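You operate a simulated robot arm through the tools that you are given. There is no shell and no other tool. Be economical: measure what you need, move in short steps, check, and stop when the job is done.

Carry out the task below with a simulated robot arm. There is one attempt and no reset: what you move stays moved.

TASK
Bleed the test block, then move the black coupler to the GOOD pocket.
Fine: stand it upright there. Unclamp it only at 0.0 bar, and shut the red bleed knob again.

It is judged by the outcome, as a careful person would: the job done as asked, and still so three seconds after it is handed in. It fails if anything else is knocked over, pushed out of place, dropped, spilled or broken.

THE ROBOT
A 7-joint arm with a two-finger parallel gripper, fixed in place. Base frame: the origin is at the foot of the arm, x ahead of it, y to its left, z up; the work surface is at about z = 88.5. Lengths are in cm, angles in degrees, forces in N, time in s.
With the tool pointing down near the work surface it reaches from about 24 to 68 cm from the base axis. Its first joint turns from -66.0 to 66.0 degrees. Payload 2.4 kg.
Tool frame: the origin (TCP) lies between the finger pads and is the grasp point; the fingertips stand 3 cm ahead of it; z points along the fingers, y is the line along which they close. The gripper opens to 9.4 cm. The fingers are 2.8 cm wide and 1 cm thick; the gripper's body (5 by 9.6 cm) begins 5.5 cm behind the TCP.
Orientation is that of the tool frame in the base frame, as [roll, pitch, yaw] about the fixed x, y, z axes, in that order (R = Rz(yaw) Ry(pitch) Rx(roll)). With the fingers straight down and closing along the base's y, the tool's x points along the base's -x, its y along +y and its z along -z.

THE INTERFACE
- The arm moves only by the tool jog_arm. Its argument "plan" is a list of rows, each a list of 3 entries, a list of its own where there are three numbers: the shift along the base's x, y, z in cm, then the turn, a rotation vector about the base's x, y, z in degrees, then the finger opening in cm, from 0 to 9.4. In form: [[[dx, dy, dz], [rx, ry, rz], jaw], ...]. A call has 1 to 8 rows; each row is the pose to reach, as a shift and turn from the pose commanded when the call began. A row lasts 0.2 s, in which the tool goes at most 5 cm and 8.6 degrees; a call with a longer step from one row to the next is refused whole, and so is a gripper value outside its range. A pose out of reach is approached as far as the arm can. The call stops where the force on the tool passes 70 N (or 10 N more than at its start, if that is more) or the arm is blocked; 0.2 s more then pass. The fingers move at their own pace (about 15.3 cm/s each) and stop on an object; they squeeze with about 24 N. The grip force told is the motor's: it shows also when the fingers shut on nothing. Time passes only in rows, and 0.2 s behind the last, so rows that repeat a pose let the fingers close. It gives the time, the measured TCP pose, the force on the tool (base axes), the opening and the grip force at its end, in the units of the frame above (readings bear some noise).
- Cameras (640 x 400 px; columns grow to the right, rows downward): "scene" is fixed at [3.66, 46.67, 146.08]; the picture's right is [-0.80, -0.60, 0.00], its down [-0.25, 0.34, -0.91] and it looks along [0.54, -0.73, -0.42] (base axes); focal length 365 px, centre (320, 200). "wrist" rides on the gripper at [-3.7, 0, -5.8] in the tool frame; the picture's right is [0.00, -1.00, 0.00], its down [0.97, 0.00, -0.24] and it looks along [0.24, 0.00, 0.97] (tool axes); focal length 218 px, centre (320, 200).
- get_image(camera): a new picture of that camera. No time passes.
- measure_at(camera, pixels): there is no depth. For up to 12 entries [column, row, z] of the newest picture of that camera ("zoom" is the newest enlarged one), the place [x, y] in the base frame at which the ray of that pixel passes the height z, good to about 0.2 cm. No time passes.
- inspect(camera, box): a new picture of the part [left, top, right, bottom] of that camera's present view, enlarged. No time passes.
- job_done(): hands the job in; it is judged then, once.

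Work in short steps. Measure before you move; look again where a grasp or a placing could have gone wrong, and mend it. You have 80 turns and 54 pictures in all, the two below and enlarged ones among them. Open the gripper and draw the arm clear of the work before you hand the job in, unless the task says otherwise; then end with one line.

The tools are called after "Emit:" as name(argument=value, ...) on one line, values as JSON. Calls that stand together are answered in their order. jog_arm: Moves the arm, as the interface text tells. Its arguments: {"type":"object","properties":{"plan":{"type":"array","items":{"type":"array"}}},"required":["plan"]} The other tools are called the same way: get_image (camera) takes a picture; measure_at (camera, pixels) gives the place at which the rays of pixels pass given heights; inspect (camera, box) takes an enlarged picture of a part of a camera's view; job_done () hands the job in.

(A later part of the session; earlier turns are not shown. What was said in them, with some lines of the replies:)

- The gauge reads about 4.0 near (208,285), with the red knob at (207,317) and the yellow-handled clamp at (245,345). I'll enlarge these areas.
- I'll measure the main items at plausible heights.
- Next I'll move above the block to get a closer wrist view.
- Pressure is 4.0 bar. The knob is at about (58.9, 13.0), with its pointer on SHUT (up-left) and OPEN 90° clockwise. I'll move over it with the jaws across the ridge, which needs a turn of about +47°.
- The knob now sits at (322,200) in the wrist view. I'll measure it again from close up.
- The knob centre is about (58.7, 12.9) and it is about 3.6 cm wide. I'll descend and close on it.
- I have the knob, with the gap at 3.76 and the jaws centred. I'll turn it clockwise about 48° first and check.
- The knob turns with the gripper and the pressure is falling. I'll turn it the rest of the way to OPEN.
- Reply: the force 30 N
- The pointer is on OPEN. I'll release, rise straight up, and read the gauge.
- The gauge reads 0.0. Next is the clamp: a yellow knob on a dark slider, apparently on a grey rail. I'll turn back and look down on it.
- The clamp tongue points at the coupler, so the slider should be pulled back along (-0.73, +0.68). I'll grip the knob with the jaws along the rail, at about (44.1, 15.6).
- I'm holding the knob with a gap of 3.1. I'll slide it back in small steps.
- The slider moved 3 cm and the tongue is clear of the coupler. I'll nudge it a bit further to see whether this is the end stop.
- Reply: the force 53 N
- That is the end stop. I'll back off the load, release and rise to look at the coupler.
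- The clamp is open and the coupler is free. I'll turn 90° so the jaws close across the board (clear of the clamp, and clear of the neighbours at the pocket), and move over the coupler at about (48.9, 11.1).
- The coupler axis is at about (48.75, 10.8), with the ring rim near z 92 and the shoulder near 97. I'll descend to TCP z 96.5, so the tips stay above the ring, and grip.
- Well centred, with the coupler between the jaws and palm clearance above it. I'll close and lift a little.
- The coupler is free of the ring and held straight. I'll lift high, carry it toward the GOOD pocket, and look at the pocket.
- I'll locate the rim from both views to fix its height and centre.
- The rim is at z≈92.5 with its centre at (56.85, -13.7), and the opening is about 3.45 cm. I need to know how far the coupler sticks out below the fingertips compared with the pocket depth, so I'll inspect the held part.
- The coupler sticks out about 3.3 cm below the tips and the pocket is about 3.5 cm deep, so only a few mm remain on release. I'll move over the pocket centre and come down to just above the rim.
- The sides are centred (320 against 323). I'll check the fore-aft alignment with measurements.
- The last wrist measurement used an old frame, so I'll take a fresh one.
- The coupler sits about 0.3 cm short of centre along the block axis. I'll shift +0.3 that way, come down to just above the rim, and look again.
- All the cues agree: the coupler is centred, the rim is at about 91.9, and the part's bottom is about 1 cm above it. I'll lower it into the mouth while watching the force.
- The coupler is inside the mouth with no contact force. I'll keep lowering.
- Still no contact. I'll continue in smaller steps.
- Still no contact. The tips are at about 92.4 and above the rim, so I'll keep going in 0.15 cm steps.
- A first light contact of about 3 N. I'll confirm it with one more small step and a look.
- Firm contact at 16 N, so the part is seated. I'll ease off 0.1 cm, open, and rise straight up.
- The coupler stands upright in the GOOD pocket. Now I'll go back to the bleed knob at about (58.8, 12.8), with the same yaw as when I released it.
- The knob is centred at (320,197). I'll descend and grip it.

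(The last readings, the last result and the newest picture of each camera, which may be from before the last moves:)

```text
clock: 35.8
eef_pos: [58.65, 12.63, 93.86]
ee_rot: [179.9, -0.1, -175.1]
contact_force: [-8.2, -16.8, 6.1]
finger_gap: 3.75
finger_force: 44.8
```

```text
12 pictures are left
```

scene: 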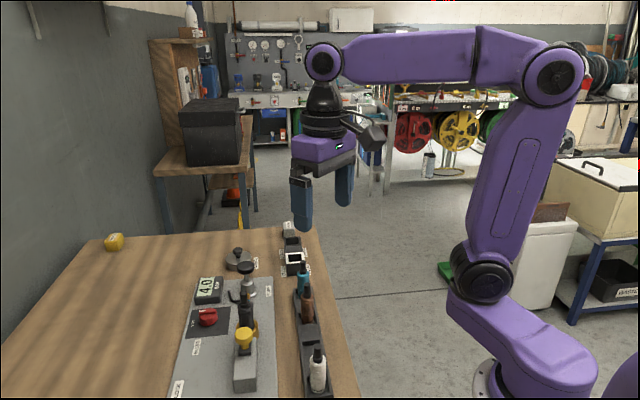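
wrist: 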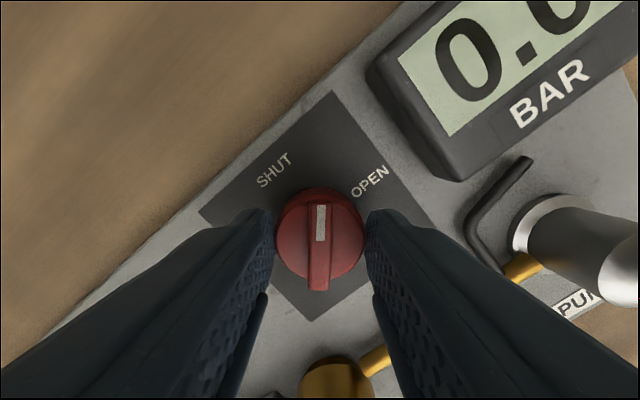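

It turns with the gripper. I'll go the remaining 43° to SHUT.

Emit:
jog_arm(plan=[[[0, 0, 0], [0, 0, 8], 3], [[0, 0, 0], [0, 0, 16], 3], [[0, 0, 0], [0, 0, 24], 3], [[0, 0, 0], [0, 0, 32], 3], [[0, 0, 0], [0, 0, 40], 3], [[0, 0, 0], [0, 0, 43], 3], [[0, 0, 0], [0, 0, 43], 3]])

Emit:
get_image(camera="wrist")

```text
clock: 37.4
eef_pos: [58.7, 12.77, 93.79]
ee_rot: [-179.9, -0.2, -132.2]
contact_force: [-9.7, -19.1, 7.9]
finger_gap: 3.75
finger_force: 44.8
```

```text
11 pictures are left
```

wrist: 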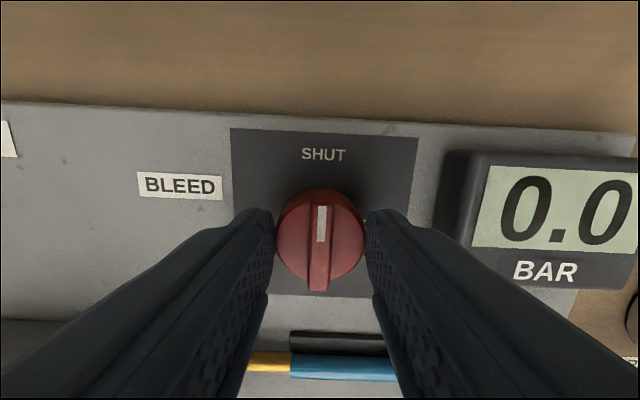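

The pointer is on SHUT and the gauge reads 0.0. I'll release, rise, and draw clear.

Emit:
jog_arm(plan=[[[0, 0, 0], [0, 0, 0], 6], [[0, 0, 0], [0, 0, 0], 6], [[0, 0, 4], [0, 0, 0], 6], [[0, 0, 8], [0, 0, 0], 6], [[0, 0, 12], [0, 0, 0], 6], [[0, 0, 16], [0, 0, 0], 6], [[-4, -1, 19], [0, 0, 0], 8], [[-8, -2, 21], [0, 0, 0], 9]])

Emit:
get_image(camera="wrist")

Emit:
inspect(camera="scene", box=[160, 210, 352, 400])

```text
refused: row 7 steps farther than a row can; nothing moved
```

```text
10 pictures are left
```

wrist: 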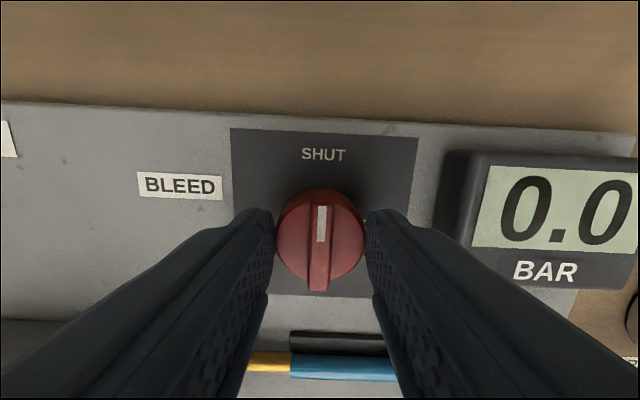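

```text
2.11 times, centred on (256, 305) of scene
```

zoom: 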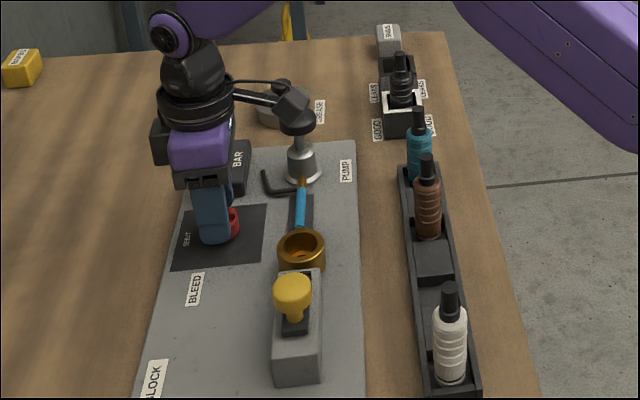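

The call was refused because one row stepped too far. I'll retry with shorter steps.

Emit:
jog_arm(plan=[[[0, 0, 0], [0, 0, 0], 6], [[0, 0, 0], [0, 0, 0], 6], [[0, 0, 4], [0, 0, 0], 6], [[0, 0, 8], [0, 0, 0], 6], [[0, 0, 12], [0, 0, 0], 6], [[0, 0, 16], [0, 0, 0], 6], [[-3, -1, 19], [0, 0, 0], 8], [[-6, -2, 21], [0, 0, 0], 9]])

Emit:
get_image(camera="wrist")

Emit:
inspect(camera="scene", box=[160, 210, 352, 400])

```text
clock: 39.2
eef_pos: [52.54, 10.96, 114.69]
ee_rot: [-179.9, 0.0, -132.1]
contact_force: [0.0, 0.3, 0.0]
finger_gap: 9.0
finger_force: 0.1
```

```text
8 pictures are left
```

wrist: 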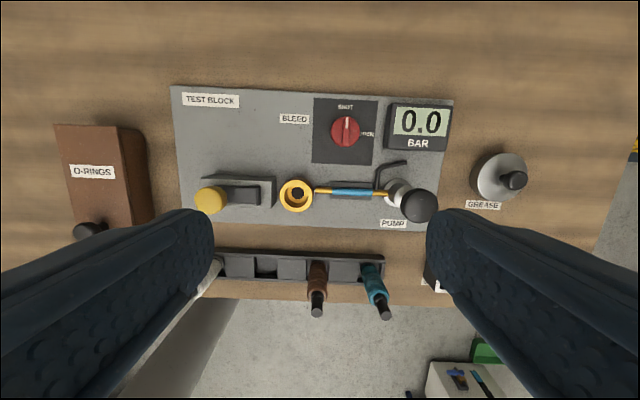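

```text
2.11 times, centred on (256, 305) of scene
```

zoom: 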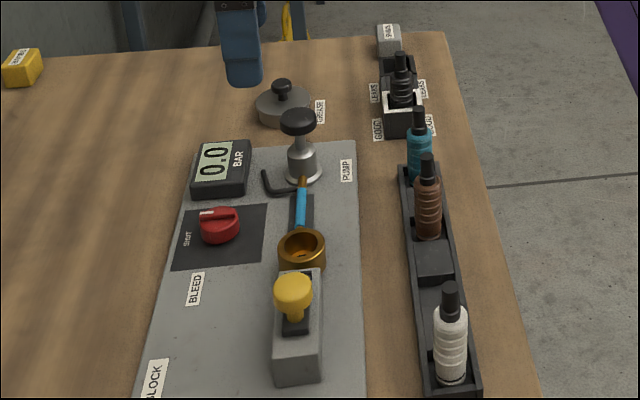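

The knob is shut, the gauge reads 0.0, the coupler is upright in GOOD, nothing else has moved, and the arm is clear. I'm handing it in.

Emit:
job_done()

```text
The job is handed in.
```

The block is bled to 0.0 bar and was unclamped only then. The black coupler stands upright in the GOOD pocket, and the red bleed knob is shut again.
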